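You operate a simulated robot arm through the tools that you are given. There is no shell and no other tool. Be economical: measure what you need, move in short steps, check, and stop when the job is done.

Carry out the task below with a simulated two-armed robot. There is one attempt and no reset: what you move stays moved.

JOB
Hold the large pan on the top of the casting bench steady with one hand and put the metal bar from the top of the steel bench in it with the other.

It is judged by the outcome, as a careful person would: the job done as asked, and still so three seconds after it is handed in. It fails if anything else is knocked over, pushed out of place, dropped, spilled or broken.

ROBOT AND FRAMES
Two 7-joint arms with two-finger parallel grippers on one trunk, on a base that drives. Base frame: it is fixed to the floor where the robot stands at the start and does not move with it; the origin is under the middle of the robot, x ahead of it, y to its left, z up; the surface under the hand at the start is at about z = 820. Lengths are in mm, angles in rad, forces in N, time in s.
The left shoulder is at the start at [50, 168, 1082], the right one opposite. With the tool pointing down near the work surface each hand reaches from about 220 to 660 mm from the robot's upright axis, wherever it stands, measured 20 degrees to its own side. Places, roughly: large pan [-1750, 0, 750]. Payload 1.57 kg a hand.
The TCP of each hand is the grasp point between the finger pads, 30 mm short of the fingertips. In the tool frame z runs along the fingers and y along their closing line. Largest opening 80 mm; finger width 17, thickness 12; the body of the gripper, 40 by 82 mm, starts 80 mm behind the TCP.
Orientation is that of the tool frame in the base frame, as a unit quaternion [x, y, z, w]. With the fingers straight down and closing along the base's y, the tool's x points along the base's -x, its y along +y and its z along -z.

CONTROLS
- The arms move only by the tool arm_command. It takes "left_increments", "right_increments" or both (then of equal length, played together; a hand with none holds still); each is a list of rows, each a list of 7 numbers: the closure, from 0 (fully open) to 1 (shut), then the shift along the base's x, y, z in mm, then the turn, a rotation vector about the base's x, y, z in degrees. In form: [[grip, x, y, z, ax, ay, az], ...]. A call has 1 to 10 rows; each row shifts and turns the commanded pose from where the row before left it. Rows are played at 5 a second. More than 50 mm and 0.15 rad between two rows, or a gripper value outside its range, and nothing of the call is played. Where a pose cannot be reached the arm comes as near as it can. A force on the tool above 40 N (or 10 N above the force at the start of the call, whichever is more), or a blocked arm, ends the call early, and 0.2 s more pass. Each finger travels about 45 mm/s and halts on what it meets, pressing with about 39 N; the grip force reading is that of the motor and also rises with nothing between the fingers. The clock runs only during rows and for 0.2 s after the last one: add rows that do not move to give the fingers time. It gives the time, the measured TCP pose, the force on the tool (base axes), the opening and the grip force at its end, in the units of the frame above (readings bear some noise), with the torque about the TCP (base axes, N m) and any sound that the robot's microphone picked up.
- Cameras (640 x 400 px; columns grow to the right, rows downward): "scene" is now at [124.9, 9.2, 1285.6]; the picture's right is [0.11, -0.99, 0.00], its down [-0.64, -0.07, -0.77] and it looks along [0.76, 0.08, -0.64] (base axes); focal length 288 px, centre (320, 200). "left" rides on the left gripper at [72, 7, -122] in its tool frame; the picture's right is [-0.09, 1.00, 0.00], its down [-0.84, -0.08, -0.54] and it looks along [-0.54, -0.05, 0.84] (tool axes); focal length 238 px, centre (320, 200). "right" rides on the right gripper at [72, -7, -122] in its tool frame; the picture's right is [0.09, 1.00, 0.00], its down [-0.84, 0.08, -0.54] and it looks along [-0.54, 0.05, 0.84] (tool axes); focal length 238 px, centre (320, 200). There is no depth. A picture from a camera that has moved, and an enlarged one, comes with that camera's place and axes in the base frame and with its lens.
- grab_frame(camera): a new picture of that camera. No time passes.
- lift_body(by): slides the trunk up (or, below 0, down) by that many mm; the arms and the scene camera ride with it, the base frame stays. It gives what a move gives, with no picture.
- base_move(legs): drives the robot by 1 to 6 legs, each [ahead, left, turn to the left] in mm, mm and rad, along the robot's own axes; the way and the turn of a leg run together, so that a leg with both is an arc; at most 1500 mm and 3.142 rad a leg. The arms and the cameras ride along, it lands a little off, and it stops where it bumps. It gives what a move gives.
- pan_tilt(pan, tilt): turns the head with the scene camera to pan (to the left, within 1.396 rad either way) and tilt (down, from -0.506 to 1.204), counted from straight ahead of the robot. It gives what a move gives.
- enlarge(camera, box): a new picture of the part [left, top, right, bottom] of that camera's present view, enlarged. No time passes.
- hand_in(): hands the job in; it is judged then, once.

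Go step by step. Nothing tells you exact positions but the pictures and the camera data: compare them with the known pose of the tool, close in by small moves and look again before you grip or let go. The budget is 120 turns and 108 pictures, counting those below and the enlarged ones. Unless the task says otherwise, let go and move clear before handing in, and close with one line.

The tools are called as name(argument=value, ...) on one line, values as JSON. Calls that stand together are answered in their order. arm_command: Moves the arms, as the interface text tells. Its arguments: {"type":"object","properties":{"left_increments":{"type":"array","items":{"type":"array","items":{"type":"number"}}},"right_increments":{"type":"array","items":{"type":"array","items":{"type":"number"}}}},"required":[]} The other tools are called the same way: lift_body (by) slides the trunk up or down; base_move (legs) drives the base; pan_tilt (pan, tilt) turns the head that bears the scene camera; grab_frame (camera) takes a picture; enlarge (camera, box) takes an enlarged picture of a part of a camera's view; hand_in () hands the job in.

At the start:

```text
time: 0.0
left_eef_pos: [447.3, 235.2, 1082.7]
left_tool_rot: [-0.001, 1.0, 0.001, -0.001]
left_force: [0.7, -0.2, 0.5]
left_ft_torque: [-0.02, 0.05, 0.02]
left_finger_gap: 80.0
left_gripper_force: 0.0
right_eef_pos: [429.1, -203.2, 1067.2]
right_tool_rot: [0.0, 1.0, -0.001, 0.0]
right_force: [-0.6, 0.7, 0.6]
right_ft_torque: [0.0, 0.02, -0.02]
right_finger_gap: 79.9
right_gripper_force: 0.0
trunk travel left (down, up): [-250.0, 193.0]
robot x, y, heading: [-0.8, 1.2, -0.002]
head pan, tilt: [0.11, 0.698]
```

scene: 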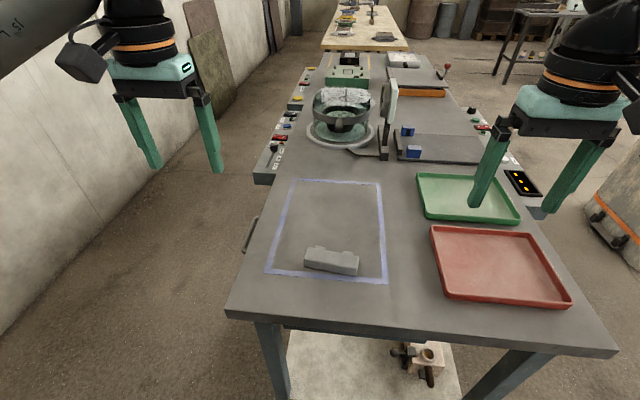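
right: 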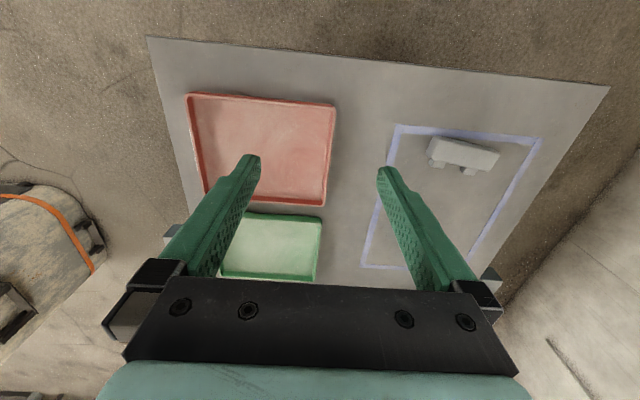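
left: 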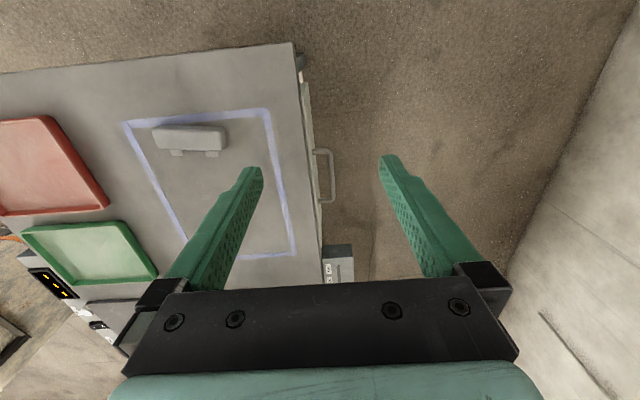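

The metal bar lies inside the blue frame on the steel bench, near [480, 23, 835]. The pan is behind the robot. I'll look closer at the bar first.

enlarge(camera="scene", box=[260, 220, 400, 308])

enlarge(camera="left", box=[110, 90, 270, 190])

```text
4.55 times, centred on (330, 264) of scene
camera zoom: at [124.9, 9.2, 1285.6], right [0.11, -0.99, 0.0], down [-0.64, -0.07, -0.77], along [0.76, 0.08, -0.64], focal length 1308 px, centre (274, -91)
```

zoom: 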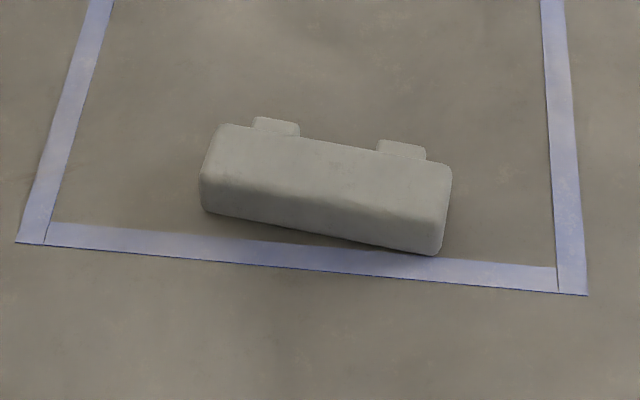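

```text
4.00 times, centred on (190, 140) of left
camera zoom: at [373.7, 240.9, 1205.8], right [0.09, 1.0, 0.0], down [0.84, -0.08, 0.54], along [0.54, -0.05, -0.84], focal length 953 px, centre (840, 440)
```

zoom: 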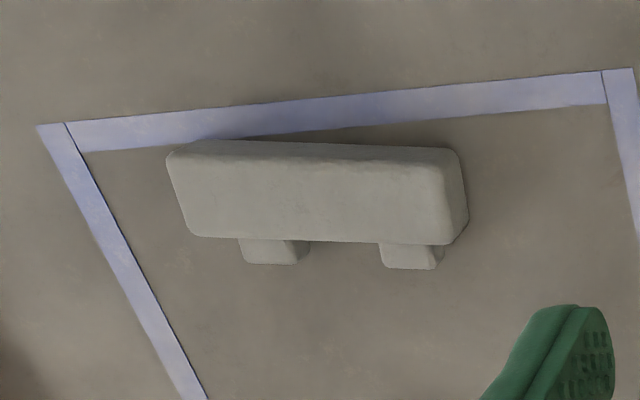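

The bar's body is about 105 × 28 × 30 mm, centred near [478, 24], turned about −6° and with two lugs on the far side. Before I choose hands I'll turn and look at the pan behind me.

base_move(legs=[[0, 0, -1.8]])

pan_tilt(pan=-1.2, tilt=0.45)

grab_frame(camera="scene")

```text
time: 4.7
left_eef_pos: [134.9, -486.2, 1083.9]
left_tool_rot: [0.778, 0.628, 0.0, 0.001]
left_force: [-0.5, -0.5, 0.7]
left_ft_torque: [0.02, -0.02, 0.01]
left_finger_gap: 80.1
left_gripper_force: 0.0
right_eef_pos: [-289.5, -374.6, 1067.0]
right_tool_rot: [0.778, 0.628, 0.0, 0.0]
right_force: [0.2, 0.0, -0.2]
right_ft_torque: [-0.02, 0.01, 0.02]
right_finger_gap: 80.1
right_gripper_force: 0.0
trunk travel left (down, up): [-250.0, 193.0]
robot x, y, heading: [-3.0, -0.4, -1.783]
head pan, tilt: [0.11, 0.698]
```

```text
time: 6.2
left_eef_pos: [134.4, -486.0, 1083.3]
left_tool_rot: [0.778, 0.628, 0.001, 0.0]
left_force: [0.5, 0.3, -0.4]
left_ft_torque: [0.02, 0.0, 0.01]
left_finger_gap: 80.0
left_gripper_force: 0.0
right_eef_pos: [-289.9, -375.7, 1067.8]
right_tool_rot: [0.779, 0.627, 0.0, 0.0]
right_force: [0.5, 0.4, 0.2]
right_ft_torque: [0.0, 0.02, 0.01]
right_finger_gap: 80.1
right_gripper_force: 0.1
trunk travel left (down, up): [-250.0, 193.0]
robot x, y, heading: [0.2, 3.0, -1.783]
head pan, tilt: [-1.201, 0.45]
```

```text
102 pictures are left
camera scene: at [-98.9, -53.4, 1307.6], right [-0.16, 0.99, 0.0], down [0.43, 0.07, -0.9], along [-0.89, -0.14, -0.44], focal length 288 px, centre (320, 200)
```

scene: 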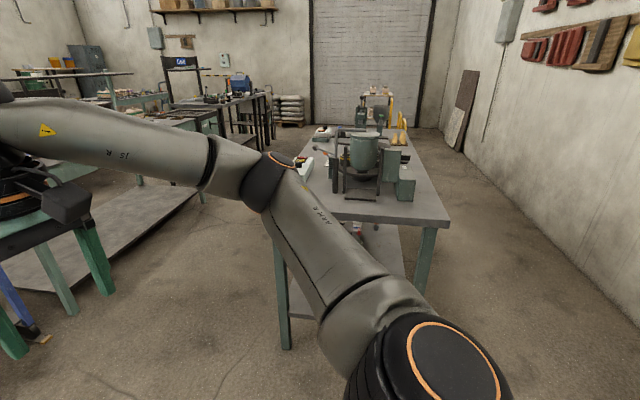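

enlarge(camera="scene", box=[250, 80, 460, 220])

```text
2.86 times, centred on (355, 150) of scene
camera zoom: at [-98.9, -53.4, 1307.6], right [-0.16, 0.99, 0.0], down [0.43, 0.07, -0.9], along [-0.89, -0.14, -0.44], focal length 822 px, centre (220, 343)
```

zoom: 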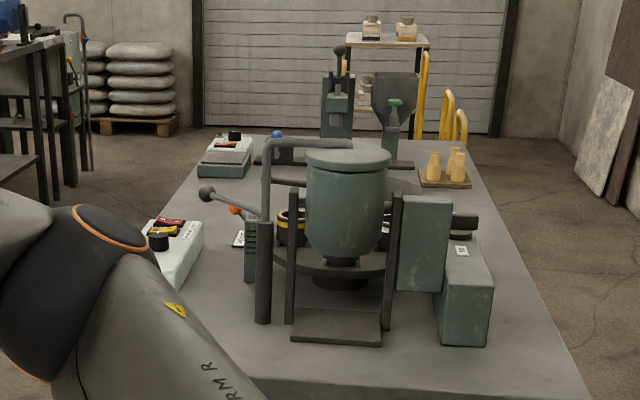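

The casting bench's front edge is near x = -1170, and an apparatus with a round dish stands around the expected place of the pan. I'll drive closer for a proper look before picking.

base_move(legs=[[0, 0, -1.36], [500, 0, 0]])

pan_tilt(pan=0, tilt=0.5)

grab_frame(camera="scene")

```text
time: 12.5
left_eef_pos: [-946.0, -234.8, 1082.1]
left_tool_rot: [1.0, 0.002, -0.001, -0.001]
left_force: [-0.6, 0.8, -0.7]
left_ft_torque: [-0.02, -0.03, 0.04]
left_finger_gap: 79.9
left_gripper_force: 0.0
right_eef_pos: [-928.0, 204.2, 1067.2]
right_tool_rot: [1.0, 0.0, 0.0, 0.0]
right_force: [0.2, -0.5, 0.1]
right_ft_torque: [0.03, 0.01, 0.03]
right_finger_gap: 80.0
right_gripper_force: 0.0
trunk travel left (down, up): [-250.0, 193.0]
robot x, y, heading: [-500.7, -3.3, -3.145]
head pan, tilt: [-1.201, 0.45]
```

```text
time: 13.9
left_eef_pos: [-945.6, -235.7, 1082.5]
left_tool_rot: [1.0, 0.0, 0.0, 0.0]
left_force: [-0.4, -0.5, 0.6]
left_ft_torque: [0.03, 0.01, 0.0]
left_finger_gap: 80.0
left_gripper_force: 0.0
right_eef_pos: [-927.8, 203.3, 1067.9]
right_tool_rot: [1.0, 0.0, 0.001, -0.001]
right_force: [-0.1, -0.6, 0.3]
right_ft_torque: [0.05, 0.01, 0.0]
right_finger_gap: 80.4
right_gripper_force: 0.1
trunk travel left (down, up): [-250.0, 193.0]
robot x, y, heading: [-500.2, -0.9, -3.141]
head pan, tilt: [0.0, 0.499]
```

```text
100 pictures are left
camera scene: at [-629.9, 0.2, 1303.2], right [0.0, 1.0, 0.0], down [0.48, 0.0, -0.88], along [-0.88, 0.0, -0.48], focal length 288 px, centre (320, 200)
```

scene: 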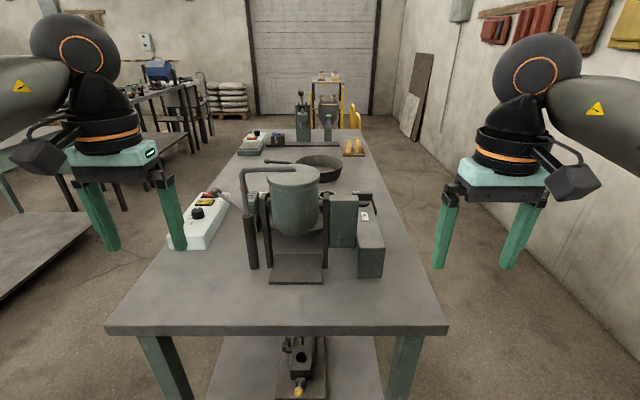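

A frying pan lies behind the melting pot, with its handle toward the picture's left. I'll enlarge on it.

enlarge(camera="scene", box=[220, 130, 400, 240])

```text
3.56 times, centred on (310, 185) of scene
camera zoom: at [-629.9, 0.2, 1303.2], right [0.0, 1.0, 0.0], down [0.48, 0.0, -0.88], along [-0.88, 0.0, -0.48], focal length 1023 px, centre (356, 253)
```

zoom: 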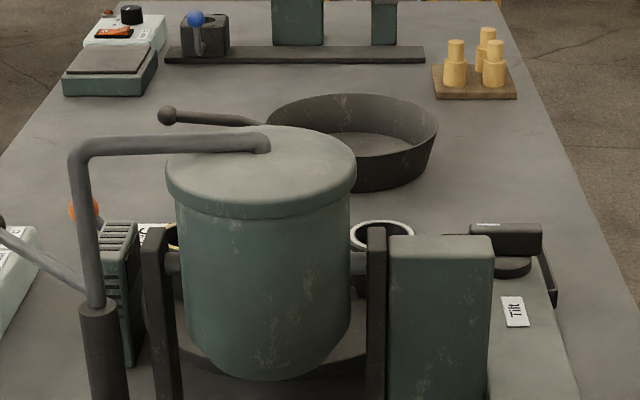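

The pan's centre is near [-1730, 0], with a rim about 200 mm across and about 45 mm deep, and its handle points to −y. I'll work from the bench's +y side: the left hand carries the bar and the right hand grips the rim. Back to the steel bench first.

base_move(legs=[[-500, 0, 0], [0, 0, 3.141]])

pan_tilt(pan=0.0, tilt=0.8)

grab_frame(camera="scene")

```text
time: 24.2
left_eef_pos: [440.1, 242.3, 1082.3]
left_tool_rot: [-0.011, 1.0, 0.0, 0.0]
left_force: [-0.2, 0.5, -0.5]
left_ft_torque: [-0.01, 0.01, -0.01]
left_finger_gap: 80.0
left_gripper_force: 0.1
right_eef_pos: [431.0, -195.5, 1067.7]
right_tool_rot: [-0.009, 1.0, 0.0, 0.0]
right_force: [0.7, -0.5, -0.4]
right_ft_torque: [0.0, 0.01, 0.0]
right_finger_gap: 80.0
right_gripper_force: 0.0
trunk travel left (down, up): [-250.0, 193.0]
robot x, y, heading: [-4.1, -1.1, 0.019]
head pan, tilt: [0.0, 0.499]
```

```text
time: 25.0
left_eef_pos: [442.1, 244.2, 1082.6]
left_tool_rot: [-0.011, 1.0, 0.0, 0.001]
left_force: [-0.1, -0.1, -0.2]
left_ft_torque: [-0.01, -0.01, -0.01]
left_finger_gap: 79.9
left_gripper_force: 0.0
right_eef_pos: [431.0, -195.3, 1066.7]
right_tool_rot: [-0.009, 1.0, 0.0, -0.001]
right_force: [-0.6, -0.4, -0.4]
right_ft_torque: [0.03, 0.0, 0.0]
right_finger_gap: 80.3
right_gripper_force: 0.1
trunk travel left (down, up): [-250.0, 193.0]
robot x, y, heading: [0.1, 0.5, 0.019]
head pan, tilt: [0.0, 0.799]
```

```text
98 pictures are left
camera scene: at [120.6, 1.8, 1277.3], right [0.02, -1.0, 0.0], down [-0.72, -0.01, -0.7], along [0.7, 0.01, -0.72], focal length 288 px, centre (320, 200)
```

scene: 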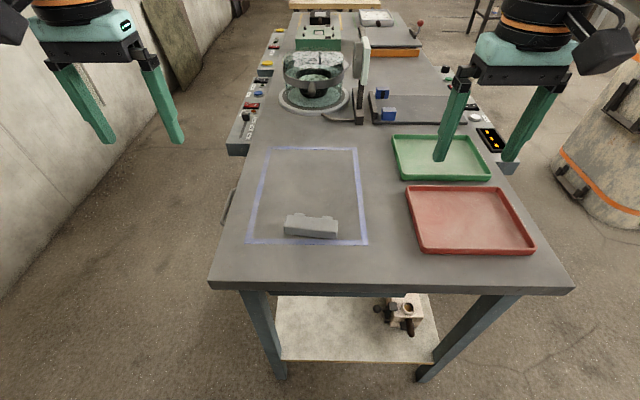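

The bar is where it was measured. I'll yaw the left hand about −97° while moving it over the bar at a safe height.

arm_command(left_increments=[[0, 3, -18, -4, 0, 0, -8], [0, 3, -18, -4, 0, 0, -8], [0, 3, -18, -4, 0, 0, -8], [0, 3, -18, -4, 0, 0, -8], [0, 3, -18, -4, 0, 0, -8], [0, 3, -18, -4, 0, 0, -8], [0, 3, -18, -4, 0, 0, -8], [0, 3, -18, -4, 0, 0, -8], [0, 3, -18, -4, 0, 0, -8], [0, 3, -18, -4, 0, 0, -8]])

arm_command(left_increments=[[0, 2, -20, -30, 0, 0, -8.5], [0, 2, -20, -30, 0, 0, -8.5], [0, 0, 0, -5, 0, 0, 0], [0, 0, 0, 0, 0, 0, 0]])

grab_frame(camera="left")

grab_frame(camera="scene")

```text
time: 27.2
left_eef_pos: [361.4, 65.2, 1026.2]
left_tool_rot: [0.635, 0.773, -0.001, 0.0]
left_force: [0.1, -0.4, 0.7]
left_ft_torque: [-0.02, 0.02, 0.01]
left_finger_gap: 80.2
left_gripper_force: 0.0
left hand out of reach, approached as far as the arm can: row 7, 8, 9, 10
right_eef_pos: [432.7, -197.0, 1066.7]
right_tool_rot: [-0.009, 1.0, 0.001, 0.0]
right_force: [0.1, 0.0, -0.4]
right_ft_torque: [-0.01, 0.03, 0.02]
right_finger_gap: 79.9
right_gripper_force: 0.0
trunk travel left (down, up): [-250.0, 193.0]
robot x, y, heading: [-0.4, -3.2, 0.018]
head pan, tilt: [0.0, 0.799]
```

```text
time: 28.2
left_eef_pos: [291.1, 51.3, 996.5]
left_tool_rot: [0.742, 0.67, 0.001, -0.001]
left_force: [0.7, 0.2, 0.7]
left_ft_torque: [0.01, -0.01, 0.02]
left_finger_gap: 80.1
left_gripper_force: 0.1
left hand out of reach, approached as far as the arm can: row 1, 2
right_eef_pos: [431.2, -195.9, 1066.9]
right_tool_rot: [-0.01, 1.0, 0.0, 0.0]
right_force: [-0.5, -0.3, 0.0]
right_ft_torque: [0.01, 0.0, 0.0]
right_finger_gap: 80.0
right_gripper_force: 0.1
trunk travel left (down, up): [-250.0, 193.0]
robot x, y, heading: [4.6, -0.4, 0.019]
head pan, tilt: [0.0, 0.799]
```

```text
97 pictures are left
camera left: at [304.6, 121.9, 1118.7], right [0.98, -0.19, 0.0], down [-0.16, -0.82, 0.54], along [-0.1, -0.53, -0.84], focal length 238 px, centre (320, 200)
```

left: 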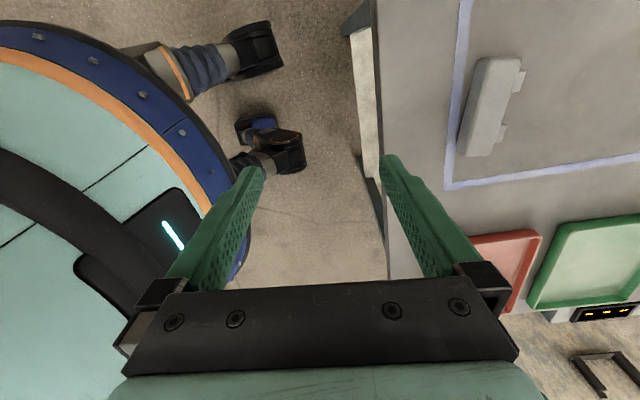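

```text
96 pictures are left
camera scene: at [120.6, 1.7, 1277.2], right [0.02, -1.0, 0.0], down [-0.72, -0.01, -0.7], along [0.7, 0.01, -0.72], focal length 288 px, centre (320, 200)
```

scene: 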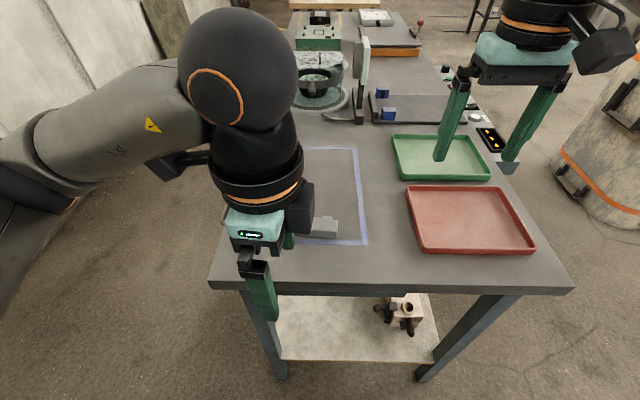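

Yawing this hand by 90° runs it out of reach, but standing on the bench's +y side (heading −y) needs no yaw at either bench. I'll undo the yaw and then drive round.

arm_command(left_increments=[[0, 5, 18, 9, 0, 0, 8], [0, 10, 18, 9, 0, 0, 8], [0, 15, 18, 9, 0, 0, 8], [0, 15, 18, 9, 0, 0, 8], [0, 15, 18, 9, 0, 0, 8], [0, 15, 18, 9, 0, 0, 8], [0, 15, 18, 9, 0, 0, 8], [0, 15, 18, 9, 0, 0, 8], [0, 15, 18, 9, 0, 0, 8], [0, 15, 18, 9, 0, 0, 8]])

arm_command(left_increments=[[0, 8, 5, 0, 0, 0, 8.4], [0, 8, 5, 0, 0, 0, 8.4], [0, 0, 0, 0, 0, 0, 0]])

```text
time: 30.4
left_eef_pos: [428.0, 233.0, 1085.7]
left_tool_rot: [0.136, 0.991, 0.0, 0.001]
left_force: [0.0, 0.3, -1.2]
left_ft_torque: [-0.03, 0.02, -0.01]
left_finger_gap: 80.1
left_gripper_force: 0.0
right_eef_pos: [432.2, -196.0, 1067.5]
right_tool_rot: [-0.01, 1.0, -0.001, 0.0]
right_force: [-0.2, -0.5, -0.1]
right_ft_torque: [0.03, 0.0, 0.01]
right_finger_gap: 80.0
right_gripper_force: 0.0
trunk travel left (down, up): [-250.0, 193.0]
robot x, y, heading: [-0.9, -0.3, 0.019]
head pan, tilt: [0.0, 0.799]
```

```text
time: 31.2
left_eef_pos: [444.7, 242.2, 1085.7]
left_tool_rot: [-0.01, 1.0, 0.0, 0.0]
left_force: [0.1, -0.4, -0.5]
left_ft_torque: [0.01, 0.01, -0.01]
left_finger_gap: 79.6
left_gripper_force: 0.0
right_eef_pos: [430.8, -196.3, 1068.3]
right_tool_rot: [-0.009, 1.0, 0.0, -0.001]
right_force: [-1.1, -0.3, 0.4]
right_ft_torque: [0.01, 0.0, -0.02]
right_finger_gap: 79.9
right_gripper_force: 0.0
trunk travel left (down, up): [-250.0, 193.0]
robot x, y, heading: [-4.1, -0.6, 0.021]
head pan, tilt: [0.0, 0.799]
```

Now I'll strafe left, turn to face −y, and slide along the bench to x ≈ 358.

base_move(legs=[[0, 560, 0], [0, 0, -1.59], [0, 358, 0]])

pan_tilt(pan=0.0, tilt=0.9)

grab_frame(camera="scene")

```text
time: 43.7
left_eef_pos: [589.2, 119.0, 1085.9]
left_tool_rot: [0.699, 0.715, 0.0, 0.001]
left_force: [0.4, -0.3, -0.3]
left_ft_torque: [-0.03, 0.02, 0.02]
left_finger_gap: 80.1
left_gripper_force: 0.1
right_eef_pos: [150.3, 127.9, 1066.3]
right_tool_rot: [0.698, 0.716, 0.0, 0.0]
right_force: [-0.6, 0.2, 0.7]
right_ft_torque: [-0.01, 0.0, -0.01]
right_finger_gap: 79.8
right_gripper_force: 0.0
trunk travel left (down, up): [-250.0, 193.0]
robot x, y, heading: [346.5, 560.4, -1.547]
head pan, tilt: [0.0, 0.799]
```

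```text
time: 44.3
left_eef_pos: [588.0, 118.5, 1084.6]
left_tool_rot: [0.699, 0.715, 0.0, -0.001]
left_force: [-0.1, 1.4, -0.5]
left_ft_torque: [0.01, -0.01, -0.01]
left_finger_gap: 79.9
left_gripper_force: 0.0
right_eef_pos: [149.8, 128.5, 1067.1]
right_tool_rot: [0.699, 0.715, 0.0, -0.001]
right_force: [0.1, 0.1, 1.0]
right_ft_torque: [0.01, -0.01, -0.04]
right_finger_gap: 79.8
right_gripper_force: 0.1
trunk travel left (down, up): [-250.0, 193.0]
robot x, y, heading: [347.4, 559.9, -1.551]
head pan, tilt: [0.0, 0.901]
```

```text
95 pictures are left
camera scene: at [346.5, 446.0, 1269.3], right [-1.0, -0.02, 0.0], down [-0.02, 0.78, -0.62], along [0.02, -0.62, -0.78], focal length 288 px, centre (320, 200)
```

scene: 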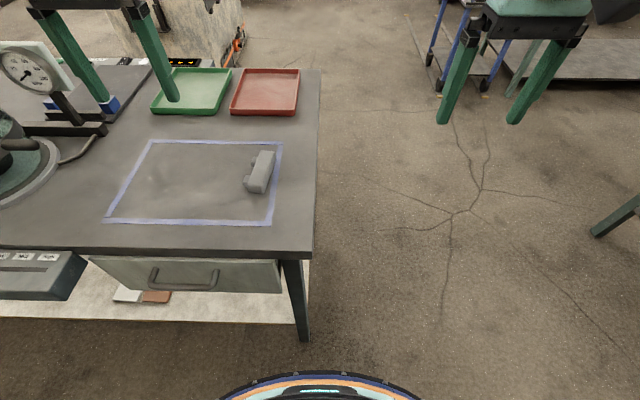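

The robot stands well clear of the bench. I'll move the left hand over the bar, yawed about −7.5°, and look with its camera.

arm_command(left_increments=[[0, -14, -12, -20, 0, 0, -1], [0, -14, -12, -20, 0, 0, -1], [0, -14, -12, -20, 0, 0, -1], [0, -14, -12, -20, 0, 0, -1], [0, -14, -12, -20, 0, 0, -1], [0, -14, -12, -20, 0, 0, -1], [0, -14, -12, -20, 0, 0, -1], [0, -12, -10, -20, 0, 0, -0.5], [0, 0, 0, 0, 0, 0, 0]])

grab_frame(camera="left")

enlarge(camera="scene", box=[200, 120, 340, 208])

```text
time: 46.3
left_eef_pos: [478.8, 24.1, 925.1]
left_tool_rot: [0.744, 0.668, 0.0, 0.0]
left_force: [-0.5, -1.0, -0.2]
left_ft_torque: [0.0, 0.01, -0.03]
left_finger_gap: 79.7
left_gripper_force: 0.1
right_eef_pos: [151.6, 129.0, 1066.6]
right_tool_rot: [0.698, 0.716, 0.0, 0.0]
right_force: [0.1, 0.5, 0.6]
right_ft_torque: [0.0, 0.0, 0.02]
right_finger_gap: 79.9
right_gripper_force: 0.1
trunk travel left (down, up): [-250.0, 193.0]
robot x, y, heading: [342.1, 562.9, -1.55]
head pan, tilt: [0.0, 0.901]
```

```text
94 pictures are left
camera left: at [492.5, 94.5, 1047.8], right [0.98, -0.2, 0.0], down [-0.17, -0.82, 0.54], along [-0.11, -0.53, -0.84], focal length 238 px, centre (320, 200)
```

left: 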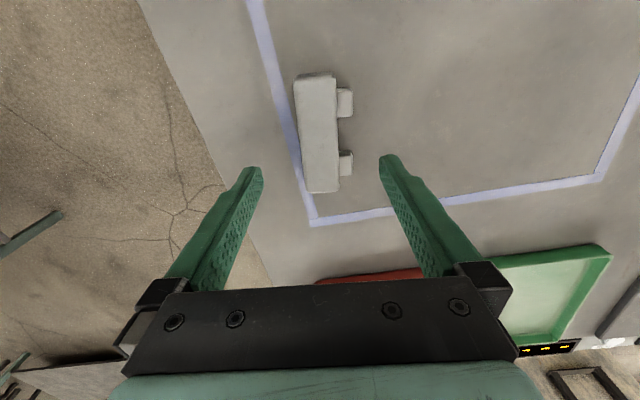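

```text
4.55 times, centred on (270, 164) of scene
camera zoom: at [346.6, 446.0, 1269.3], right [-1.0, -0.02, 0.0], down [-0.02, 0.78, -0.62], along [0.02, -0.62, -0.78], focal length 1308 px, centre (547, 364)
```

zoom: 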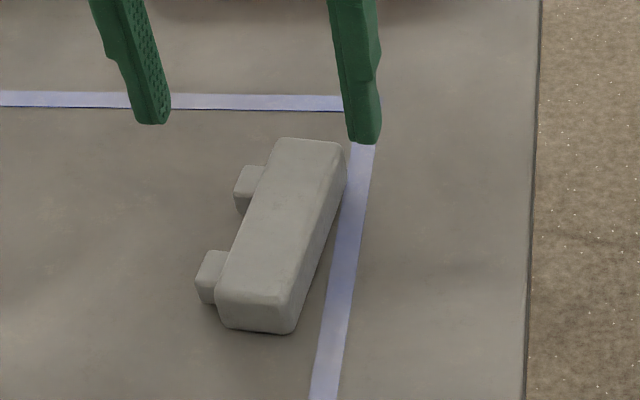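

The bar's body is centred near [478, 27], its top is at z ≈ 845, and the gap between the lugs is at y ≈ 28. I'll descend most of the way and check.

arm_command(left_increments=[[0, 0, 4, -15, 0, 0, -1], [0, 0, 0, -15, 0, 0, 0], [0, 0, 0, -15, 0, 0, 0], [0, 0, 0, -10, 0, 0, 0], [0, 0, 0, 0, 0, 0, 0]])

grab_frame(camera="left")

enlarge(camera="scene", box=[200, 120, 340, 208])

```text
time: 47.5
left_eef_pos: [477.9, 29.5, 870.8]
left_tool_rot: [0.75, 0.661, -0.001, 0.0]
left_force: [-0.3, 1.0, -0.3]
left_ft_torque: [0.01, 0.0, -0.03]
left_finger_gap: 79.9
left_gripper_force: 0.0
right_eef_pos: [150.2, 128.8, 1067.0]
right_tool_rot: [0.699, 0.715, 0.001, -0.001]
right_force: [0.3, 0.0, 0.2]
right_ft_torque: [-0.02, 0.0, 0.02]
right_finger_gap: 80.2
right_gripper_force: 0.1
trunk travel left (down, up): [-250.0, 193.0]
robot x, y, heading: [343.0, 559.9, -1.547]
head pan, tilt: [0.0, 0.901]
```

```text
92 pictures are left
camera left: at [493.5, 98.5, 993.0], right [0.98, -0.22, 0.0], down [-0.18, -0.82, 0.54], along [-0.12, -0.53, -0.84], focal length 238 px, centre (320, 200)
```

left: 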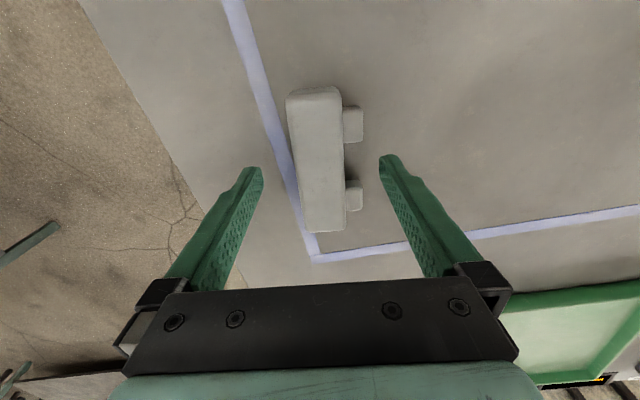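

```text
4.55 times, centred on (270, 164) of scene
camera zoom: at [346.5, 446.0, 1269.3], right [-1.0, -0.02, 0.0], down [-0.02, 0.78, -0.62], along [0.02, -0.62, -0.78], focal length 1308 px, centre (547, 364)
```

zoom: 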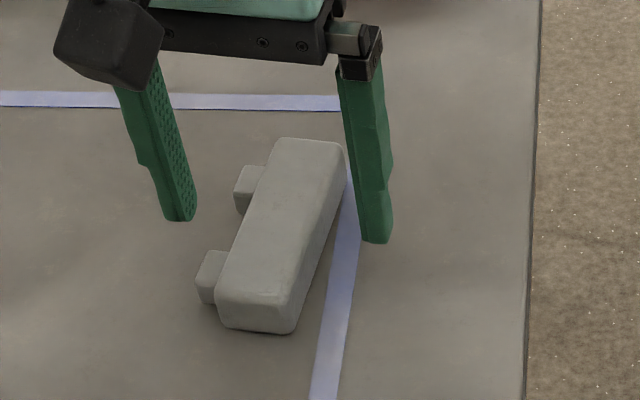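

The fingers straddle the bar and line up with the gap between the lugs. I'll go down to fingertips just above the bench and close.

arm_command(left_increments=[[0, 0, 0, -9, 0, 0, 0], [0, 0, 0, -8, 0, 0, 0], [0.3, 0, 0, 0, 0, 0, 0], [0.7, 0, 0, 0, 0, 0, 0], [1, 0, 0, 0, 0, 0, 0], [1, 0, 0, 0, 0, 0, 0], [1, 0, 0, 0, 0, 0, 0], [1, 0, 0, 0, 0, 0, 0]])

grab_frame(camera="left")

```text
time: 49.3
left_eef_pos: [477.7, 27.7, 853.3]
left_tool_rot: [0.75, 0.662, 0.0, 0.0]
left_force: [1.3, 0.0, -0.2]
left_ft_torque: [-0.08, 0.04, 0.04]
left_finger_gap: 33.7
left_gripper_force: 39.1
right_eef_pos: [151.3, 128.9, 1066.8]
right_tool_rot: [0.699, 0.715, 0.0, 0.0]
right_force: [-0.1, -0.1, 0.2]
right_ft_torque: [0.0, 0.01, 0.0]
right_finger_gap: 80.0
right_gripper_force: 0.1
trunk travel left (down, up): [-250.0, 193.0]
robot x, y, heading: [343.3, 563.6, -1.54]
head pan, tilt: [0.0, 0.901]
```

```text
90 pictures are left
camera left: at [493.2, 98.0, 976.3], right [0.98, -0.22, 0.0], down [-0.18, -0.82, 0.54], along [-0.12, -0.53, -0.84], focal length 238 px, centre (320, 200)
```

left: 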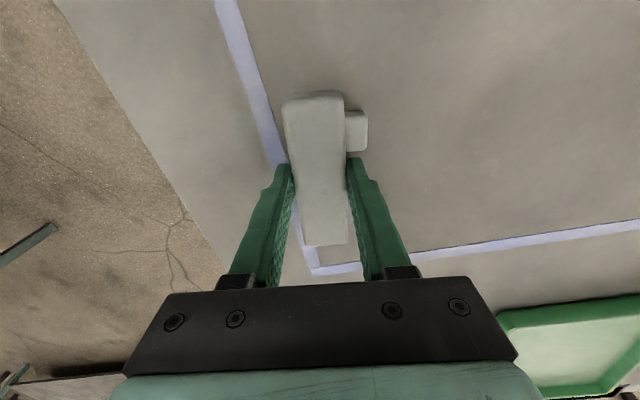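

Gripped: the fingers stopped at 33.7 mm. Lifting.

arm_command(left_increments=[[1, 0, 0, 10, 0, 0, 0], [1, 0, 0, 20, 0, 0, 0], [1, 0, 0, 30, 0, 0, 0], [1, 0, 0, 40, 0, 0, 0], [1, 0, 0, 40, 0, 0, 0], [1, 0, 0, 40, 0, 0, 0], [1, 0, 0, 30, 0, 0, 0], [1, 0, 0, 0, 0, 0, 0]])

grab_frame(camera="left")

grab_frame(camera="scene")

```text
time: 51.1
left_eef_pos: [477.8, 27.1, 1062.6]
left_tool_rot: [0.751, 0.661, 0.0, 0.0]
left_force: [0.9, -0.3, -2.6]
left_ft_torque: [0.0, 0.01, 0.01]
left_finger_gap: 33.5
left_gripper_force: 39.1
right_eef_pos: [150.6, 128.3, 1067.0]
right_tool_rot: [0.698, 0.716, 0.0, -0.001]
right_force: [0.7, 0.5, 0.0]
right_ft_torque: [-0.01, -0.01, 0.01]
right_finger_gap: 80.0
right_gripper_force: 0.1
trunk travel left (down, up): [-250.0, 193.0]
robot x, y, heading: [341.4, 561.7, -1.55]
head pan, tilt: [0.0, 0.901]
```

```text
89 pictures are left
camera left: at [493.1, 97.2, 1186.6], right [0.98, -0.22, 0.0], down [-0.18, -0.82, 0.54], along [-0.12, -0.53, -0.84], focal length 238 px, centre (320, 200)
```

left: 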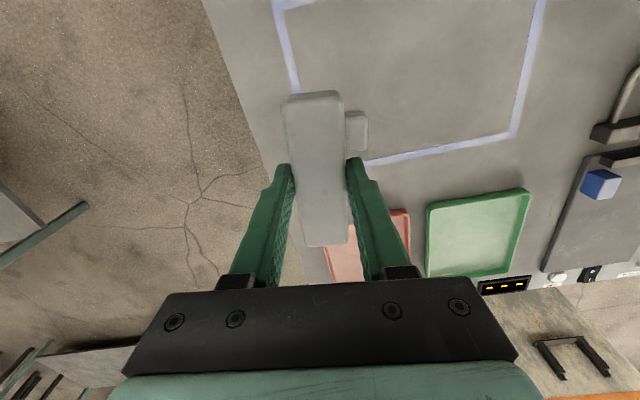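

```text
88 pictures are left
camera scene: at [346.6, 445.7, 1269.3], right [-1.0, -0.02, 0.0], down [-0.02, 0.78, -0.62], along [0.01, -0.62, -0.78], focal length 288 px, centre (320, 200)
```

scene: 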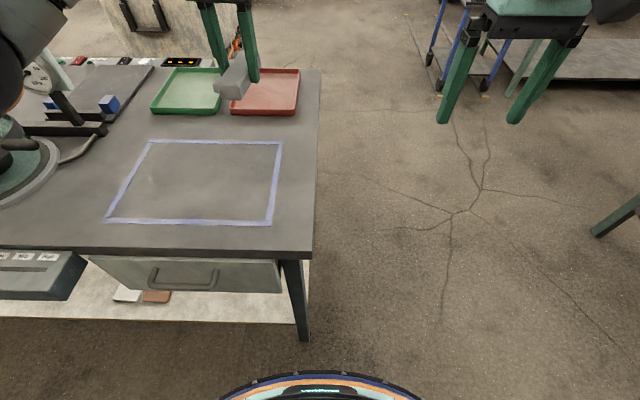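

The bar is held securely. I'll back away, strafe along to the casting bench staying clear, and look at it.

base_move(legs=[[-420, 0, -0.02], [0, -1500, 0], [0, -570, 0]])

pan_tilt(pan=0.0, tilt=0.65)

grab_frame(camera="scene")

```text
time: 71.8
left_eef_pos: [-1615.2, 433.6, 1064.0]
left_tool_rot: [0.756, 0.654, 0.001, 0.0]
left_force: [0.2, -0.2, -2.2]
left_ft_torque: [0.04, -0.01, -0.01]
left_finger_gap: 33.5
left_gripper_force: 38.3
right_eef_pos: [-1942.0, 540.9, 1066.3]
right_tool_rot: [0.703, 0.711, 0.001, 0.0]
right_force: [0.0, 0.0, 0.0]
right_ft_torque: [-0.03, 0.01, 0.0]
right_finger_gap: 79.9
right_gripper_force: 0.1
trunk travel left (down, up): [-250.0, 193.0]
robot x, y, heading: [-1744.3, 968.7, -1.567]
head pan, tilt: [0.0, 0.901]
```

```text
time: 72.5
left_eef_pos: [-1615.6, 434.7, 1064.0]
left_tool_rot: [0.756, 0.654, 0.001, 0.0]
left_force: [0.3, 0.3, -2.3]
left_ft_torque: [0.04, 0.03, 0.02]
left_finger_gap: 33.5
left_gripper_force: 38.8
right_eef_pos: [-1940.6, 541.0, 1068.3]
right_tool_rot: [0.704, 0.71, 0.001, 0.0]
right_force: [-0.4, 0.5, -0.3]
right_ft_torque: [0.02, 0.0, 0.0]
right_finger_gap: 80.0
right_gripper_force: 0.1
trunk travel left (down, up): [-250.0, 193.0]
robot x, y, heading: [-1743.8, 971.1, -1.561]
head pan, tilt: [0.0, 0.649]
```

```text
87 pictures are left
camera scene: at [-1740.2, 843.0, 1289.7], right [-1.0, -0.01, 0.0], down [-0.01, 0.61, -0.8], along [0.01, -0.8, -0.61], focal length 288 px, centre (320, 200)
```

scene: 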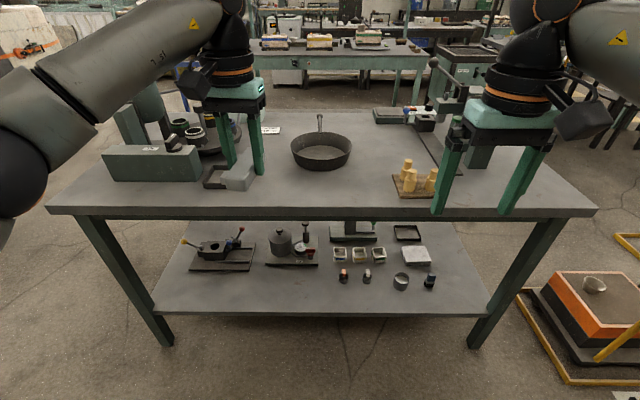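

The pan sits clear on the bench with its handle away from me, and the weights on their board are to the right. I'll drive in 380 mm with both hands still high, then measure.

base_move(legs=[[380, 0, 0]])

pan_tilt(pan=0.0, tilt=0.9)

grab_frame(camera="scene")

grab_frame(camera="right")

grab_frame(camera="left")

```text
time: 74.9
left_eef_pos: [-1617.1, 54.8, 1062.1]
left_tool_rot: [0.757, 0.653, 0.0, 0.0]
left_force: [-0.8, -0.4, -2.9]
left_ft_torque: [0.07, -0.01, 0.04]
left_finger_gap: 33.5
left_gripper_force: 39.4
right_eef_pos: [-1942.7, 161.4, 1067.1]
right_tool_rot: [0.706, 0.708, -0.001, 0.0]
right_force: [1.1, -1.4, -0.4]
right_ft_torque: [0.01, 0.0, 0.0]
right_finger_gap: 79.9
right_gripper_force: 0.1
trunk travel left (down, up): [-250.0, 193.0]
robot x, y, heading: [-1737.8, 589.9, -1.57]
head pan, tilt: [0.0, 0.649]
```

```text
time: 75.7
left_eef_pos: [-1617.8, 53.4, 1063.0]
left_tool_rot: [0.757, 0.653, 0.001, 0.0]
left_force: [-0.5, -0.2, -2.4]
left_ft_torque: [0.02, 0.02, -0.01]
left_finger_gap: 33.5
left_gripper_force: 38.6
right_eef_pos: [-1941.8, 161.5, 1067.1]
right_tool_rot: [0.706, 0.708, -0.001, 0.001]
right_force: [-0.7, 0.5, -0.6]
right_ft_torque: [0.01, 0.01, 0.0]
right_finger_gap: 80.2
right_gripper_force: 0.1
trunk travel left (down, up): [-250.0, 193.0]
robot x, y, heading: [-1739.8, 588.4, -1.566]
head pan, tilt: [0.0, 0.901]
```

```text
86 pictures are left
camera scene: at [-1739.0, 474.9, 1269.3], right [-1.0, 0.0, 0.0], down [0.0, 0.78, -0.62], along [0.0, -0.62, -0.78], focal length 288 px, centre (320, 200)
```

scene: 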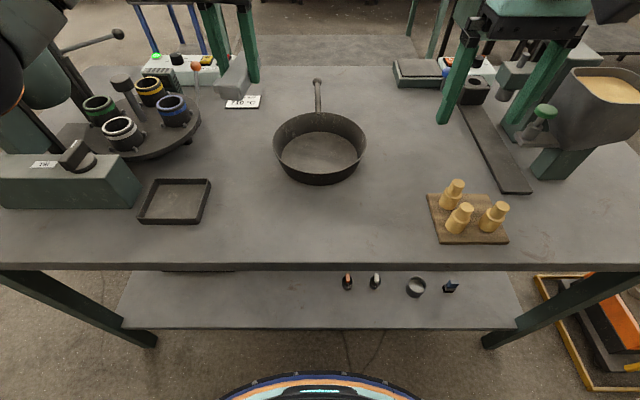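

```text
85 pictures are left
camera right: at [-1948.3, 233.8, 1189.3], right [1.0, 0.09, 0.0], down [0.08, -0.84, 0.54], along [0.05, -0.54, -0.84], focal length 238 px, centre (320, 200)
```

right: 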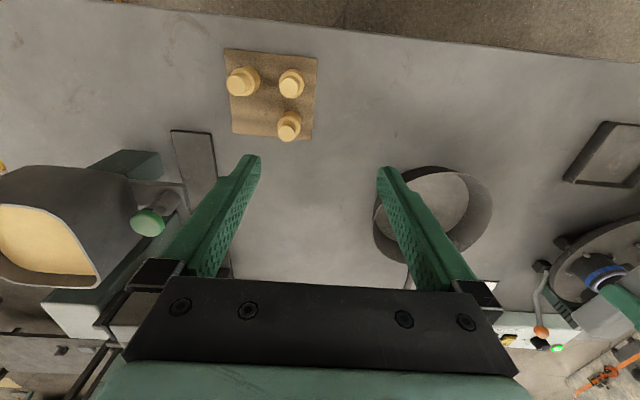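

```text
84 pictures are left
camera left: at [-1600.2, 123.1, 1186.3], right [0.97, -0.24, 0.0], down [-0.2, -0.82, 0.54], along [-0.13, -0.53, -0.84], focal length 238 px, centre (320, 200)
```

left: 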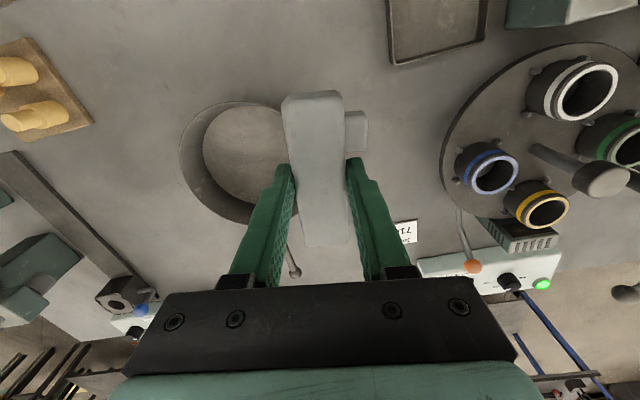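

The triangulated rim centre is about [-1739, 18], with rim z around 865 and a diameter of about 196 mm. I'll bring the right hand, tilted slightly outward, above the rim's right side and look.

arm_command(right_increments=[[0, 13, -18, -10, 0, -1.2, 0], [0, 13, -18, -10, 0, -1.2, 0], [0, 13, -18, -10, 0, -1.2, 0], [0, 13, -18, -10, 0, -1.2, 0], [0, 13, -18, -15, 0, -1.2, 0], [0, 13, -18, -15, 0, -1.3, 0], [0, 13, -18, -15, 0, -1.3, 0], [0, 14, -18, -20, 0, -1.4, 0], [0, 0, 0, -20, 0, 0, 0], [0, 0, 0, 0, 0, 0, 0]])

grab_frame(camera="right")

grab_frame(camera="scene")

```text
time: 77.9
left_eef_pos: [-1616.6, 54.3, 1063.1]
left_tool_rot: [0.757, 0.653, 0.0, 0.0]
left_force: [-0.1, 0.4, -2.4]
left_ft_torque: [0.0, 0.05, 0.0]
left_finger_gap: 33.4
left_gripper_force: 38.9
right_eef_pos: [-1837.7, 16.8, 940.9]
right_tool_rot: [0.704, 0.705, 0.061, 0.061]
right_force: [-0.2, -0.8, 0.5]
right_ft_torque: [0.02, 0.02, -0.03]
right_finger_gap: 80.1
right_gripper_force: 0.0
trunk travel left (down, up): [-250.0, 193.0]
robot x, y, heading: [-1743.1, 593.1, -1.573]
head pan, tilt: [0.0, 0.901]
```

```text
83 pictures are left
camera right: at [-1864.2, 89.7, 1061.0], right [0.98, 0.09, 0.17], down [-0.02, -0.84, 0.55], along [0.2, -0.54, -0.82], focal length 238 px, centre (320, 200)
```

right: 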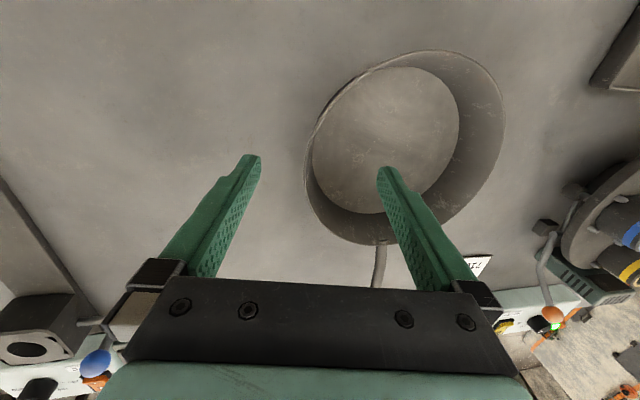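

```text
82 pictures are left
camera scene: at [-1739.0, 474.9, 1269.3], right [-1.0, 0.0, 0.0], down [0.0, 0.78, -0.62], along [0.0, -0.62, -0.78], focal length 288 px, centre (320, 200)
```

scene: 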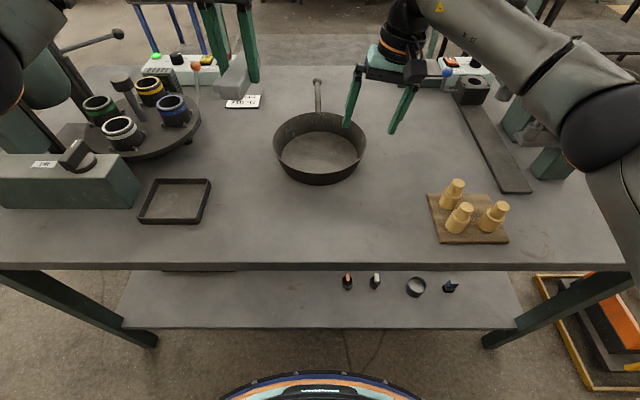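

enlarge(camera="scene", box=[250, 70, 450, 195])

enlarge(camera="right", box=[240, 30, 540, 260])

```text
3.20 times, centred on (350, 132) of scene
camera zoom: at [-1739.0, 474.9, 1269.3], right [-1.0, 0.0, 0.0], down [0.0, 0.78, -0.62], along [0.0, -0.62, -0.78], focal length 921 px, centre (224, 416)
```

zoom: 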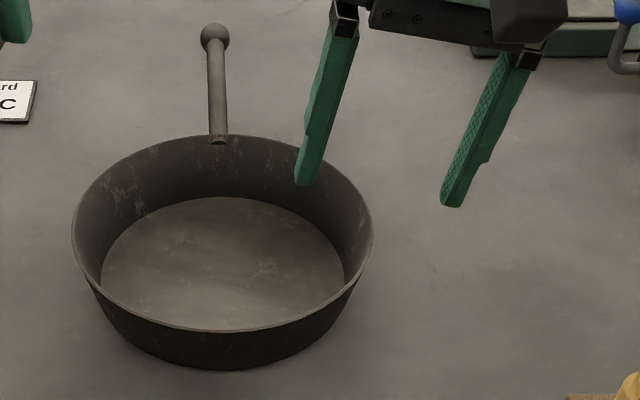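

```text
1.74 times, centred on (390, 145) of right
camera zoom: at [-1864.2, 89.7, 1061.0], right [0.98, 0.09, 0.17], down [-0.02, -0.84, 0.55], along [0.2, -0.54, -0.82], focal length 414 px, centre (198, 296)
```

zoom: 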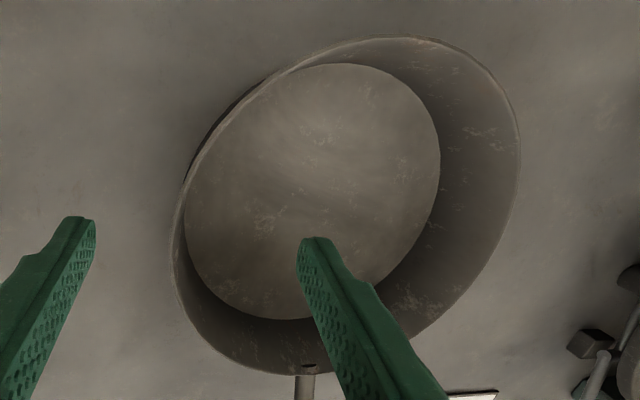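

The refined rim centre is about [-1738, 1], with rim z around 870 and a floor radius of about 86. I'll lower the right hand until the fingertips are just over the rim and check.

arm_command(right_increments=[[0, 0, -8, -9, 0, 0, 0], [0, 0, -8, -9, 0, 0, 0], [0, 0, 0, -8, 0, 0, 0], [0, 0, 0, 0, 0, 0, 0]])

grab_frame(camera="right")

enlarge(camera="scene", box=[250, 70, 450, 195])

```text
time: 78.9
left_eef_pos: [-1617.4, 54.5, 1063.5]
left_tool_rot: [0.758, 0.653, -0.001, -0.001]
left_force: [-0.9, 0.4, -3.1]
left_ft_torque: [0.01, 0.03, -0.06]
left_finger_gap: 33.6
left_gripper_force: 39.1
right_eef_pos: [-1836.4, 1.7, 916.3]
right_tool_rot: [0.704, 0.705, 0.062, 0.062]
right_force: [0.7, 0.4, -0.2]
right_ft_torque: [0.01, -0.01, 0.03]
right_finger_gap: 80.0
right_gripper_force: 0.0
trunk travel left (down, up): [-250.0, 193.0]
robot x, y, heading: [-1741.6, 591.2, -1.572]
head pan, tilt: [0.0, 0.901]
```

```text
79 pictures are left
camera right: at [-1864.1, 73.7, 1035.2], right [0.98, 0.09, 0.17], down [-0.02, -0.84, 0.55], along [0.2, -0.54, -0.82], focal length 238 px, centre (320, 200)
```

right: 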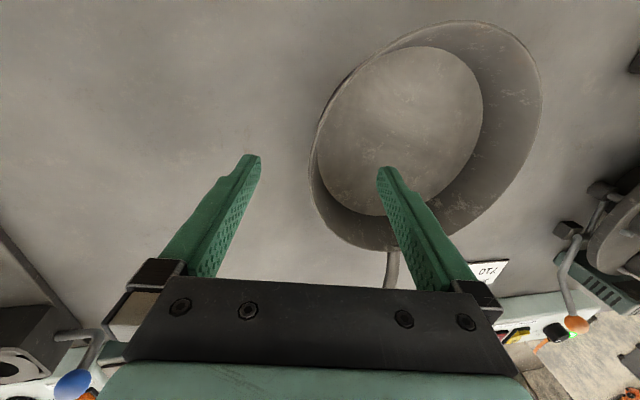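

```text
3.20 times, centred on (350, 132) of scene
camera zoom: at [-1739.0, 474.9, 1269.3], right [-1.0, 0.0, 0.0], down [0.0, 0.78, -0.62], along [0.0, -0.62, -0.78], focal length 921 px, centre (224, 416)
```

zoom: 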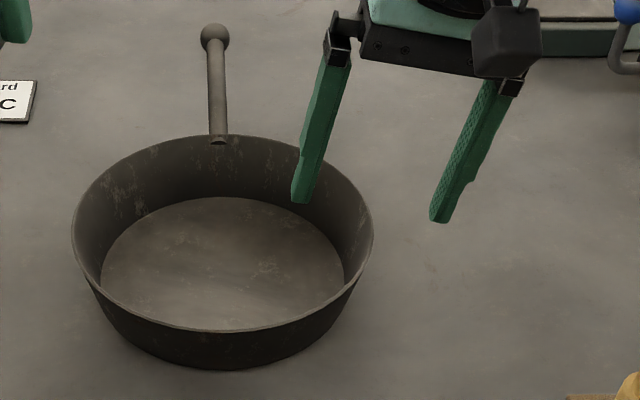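

The calibration agrees: the rim passes between the fingers at x ≈ -1837. I'll descend with force monitoring and look again.

arm_command(right_increments=[[0, 0, 0, -10, 0, 0, 0], [0, 0, 0, -10, 0, 0, 0], [0, 0, 0, -10, 0, 0, 0], [0, 0, 0, 0, 0, 0, 0]])

enlarge(camera="right", box=[220, 60, 420, 300])

enlarge(camera="scene", box=[250, 70, 450, 195])

```text
time: 79.9
left_eef_pos: [-1617.6, 53.3, 1062.8]
left_tool_rot: [0.757, 0.653, 0.0, 0.0]
left_force: [0.8, -0.2, -2.4]
left_ft_torque: [0.0, -0.01, 0.0]
left_finger_gap: 33.4
left_gripper_force: 39.3
right_eef_pos: [-1836.8, 2.2, 886.3]
right_tool_rot: [0.704, 0.705, 0.061, 0.062]
right_force: [-1.0, 0.4, 0.2]
right_ft_torque: [0.0, 0.0, -0.03]
right_finger_gap: 80.1
right_gripper_force: 0.0
trunk travel left (down, up): [-250.0, 193.0]
robot x, y, heading: [-1739.3, 587.9, -1.565]
head pan, tilt: [0.0, 0.901]
```

```text
1.67 times, centred on (320, 180) of right
camera zoom: at [-1864.2, 74.0, 1005.4], right [0.98, 0.09, 0.17], down [-0.02, -0.84, 0.55], along [0.2, -0.54, -0.82], focal length 397 px, centre (320, 233)
```

zoom: 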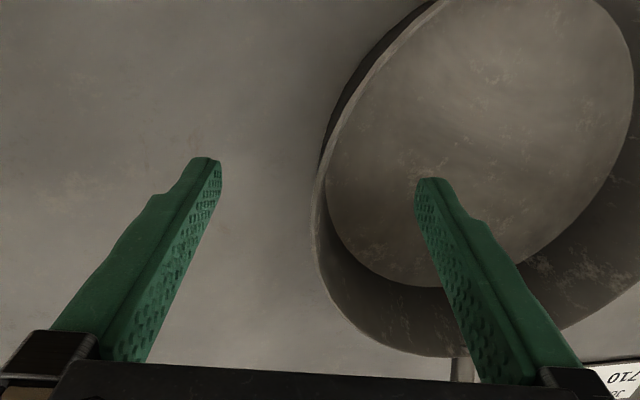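

```text
3.20 times, centred on (350, 132) of scene
camera zoom: at [-1739.0, 474.9, 1269.3], right [-1.0, 0.0, 0.0], down [0.0, 0.78, -0.62], along [0.0, -0.62, -0.78], focal length 921 px, centre (224, 416)
```

zoom: 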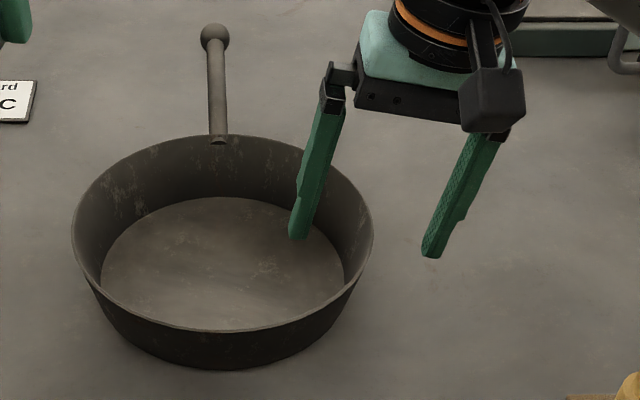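

arm_command(right_increments=[[0, 0, 0, -8, 0, 0, 0], [0, 0, 0, -8, 0, 0, 0], [0, 0, 0, 0, 0, 0, 0]])

grab_frame(camera="right")

enlarge(camera="scene", box=[270, 90, 430, 190])

grab_frame(camera="left")

```text
time: 80.7
left_eef_pos: [-1616.6, 54.2, 1064.0]
left_tool_rot: [0.757, 0.653, 0.0, 0.0]
left_force: [-0.1, 1.2, -2.9]
left_ft_torque: [-0.01, -0.01, -0.01]
left_finger_gap: 33.5
left_gripper_force: 39.4
right_eef_pos: [-1836.6, 3.3, 869.6]
right_tool_rot: [0.703, 0.705, 0.061, 0.062]
right_force: [0.8, -0.7, -0.5]
right_ft_torque: [-0.02, -0.01, 0.0]
right_finger_gap: 80.0
right_gripper_force: 0.0
trunk travel left (down, up): [-250.0, 193.0]
robot x, y, heading: [-1737.8, 592.1, -1.569]
head pan, tilt: [0.0, 0.901]
```

```text
75 pictures are left
camera right: at [-1864.6, 74.0, 989.1], right [0.98, 0.09, 0.17], down [-0.02, -0.84, 0.55], along [0.2, -0.54, -0.82], focal length 238 px, centre (320, 200)
```

right: 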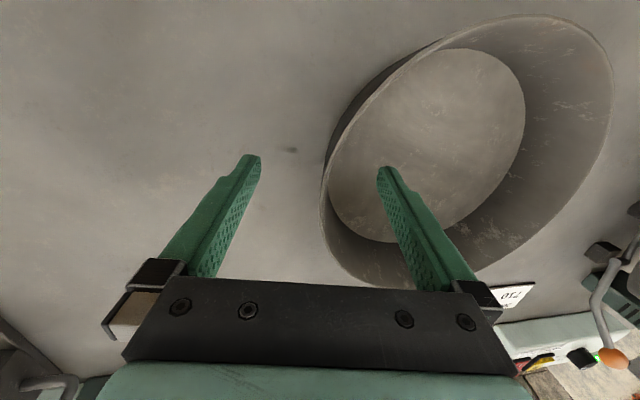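

```text
4.00 times, centred on (350, 140) of scene
camera zoom: at [-1739.0, 474.9, 1269.3], right [-1.0, 0.0, 0.0], down [0.0, 0.78, -0.62], along [0.0, -0.62, -0.78], focal length 1151 px, centre (200, 440)
```

zoom: 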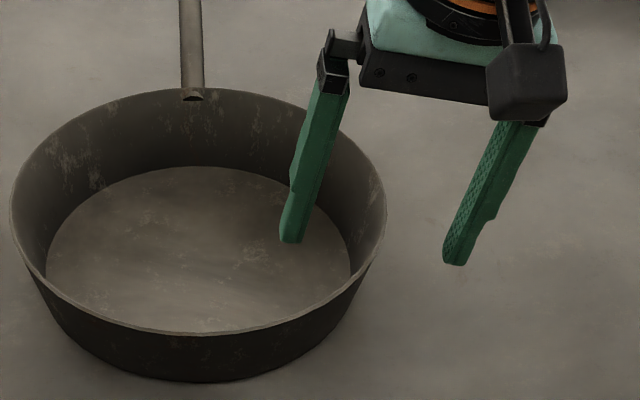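

```text
73 pictures are left
camera left: at [-1600.1, 123.1, 1186.3], right [0.97, -0.24, 0.0], down [-0.2, -0.82, 0.54], along [-0.13, -0.53, -0.84], focal length 238 px, centre (320, 200)
```

left: 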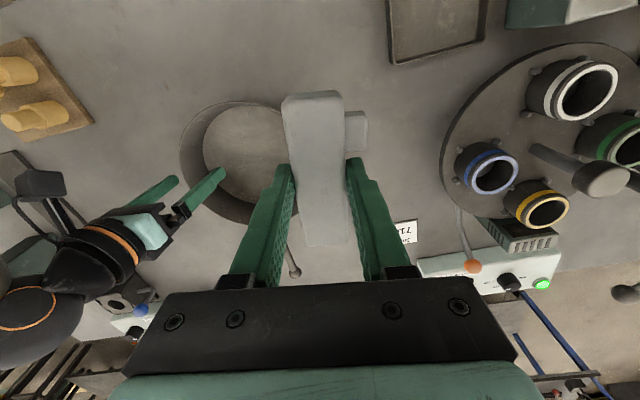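

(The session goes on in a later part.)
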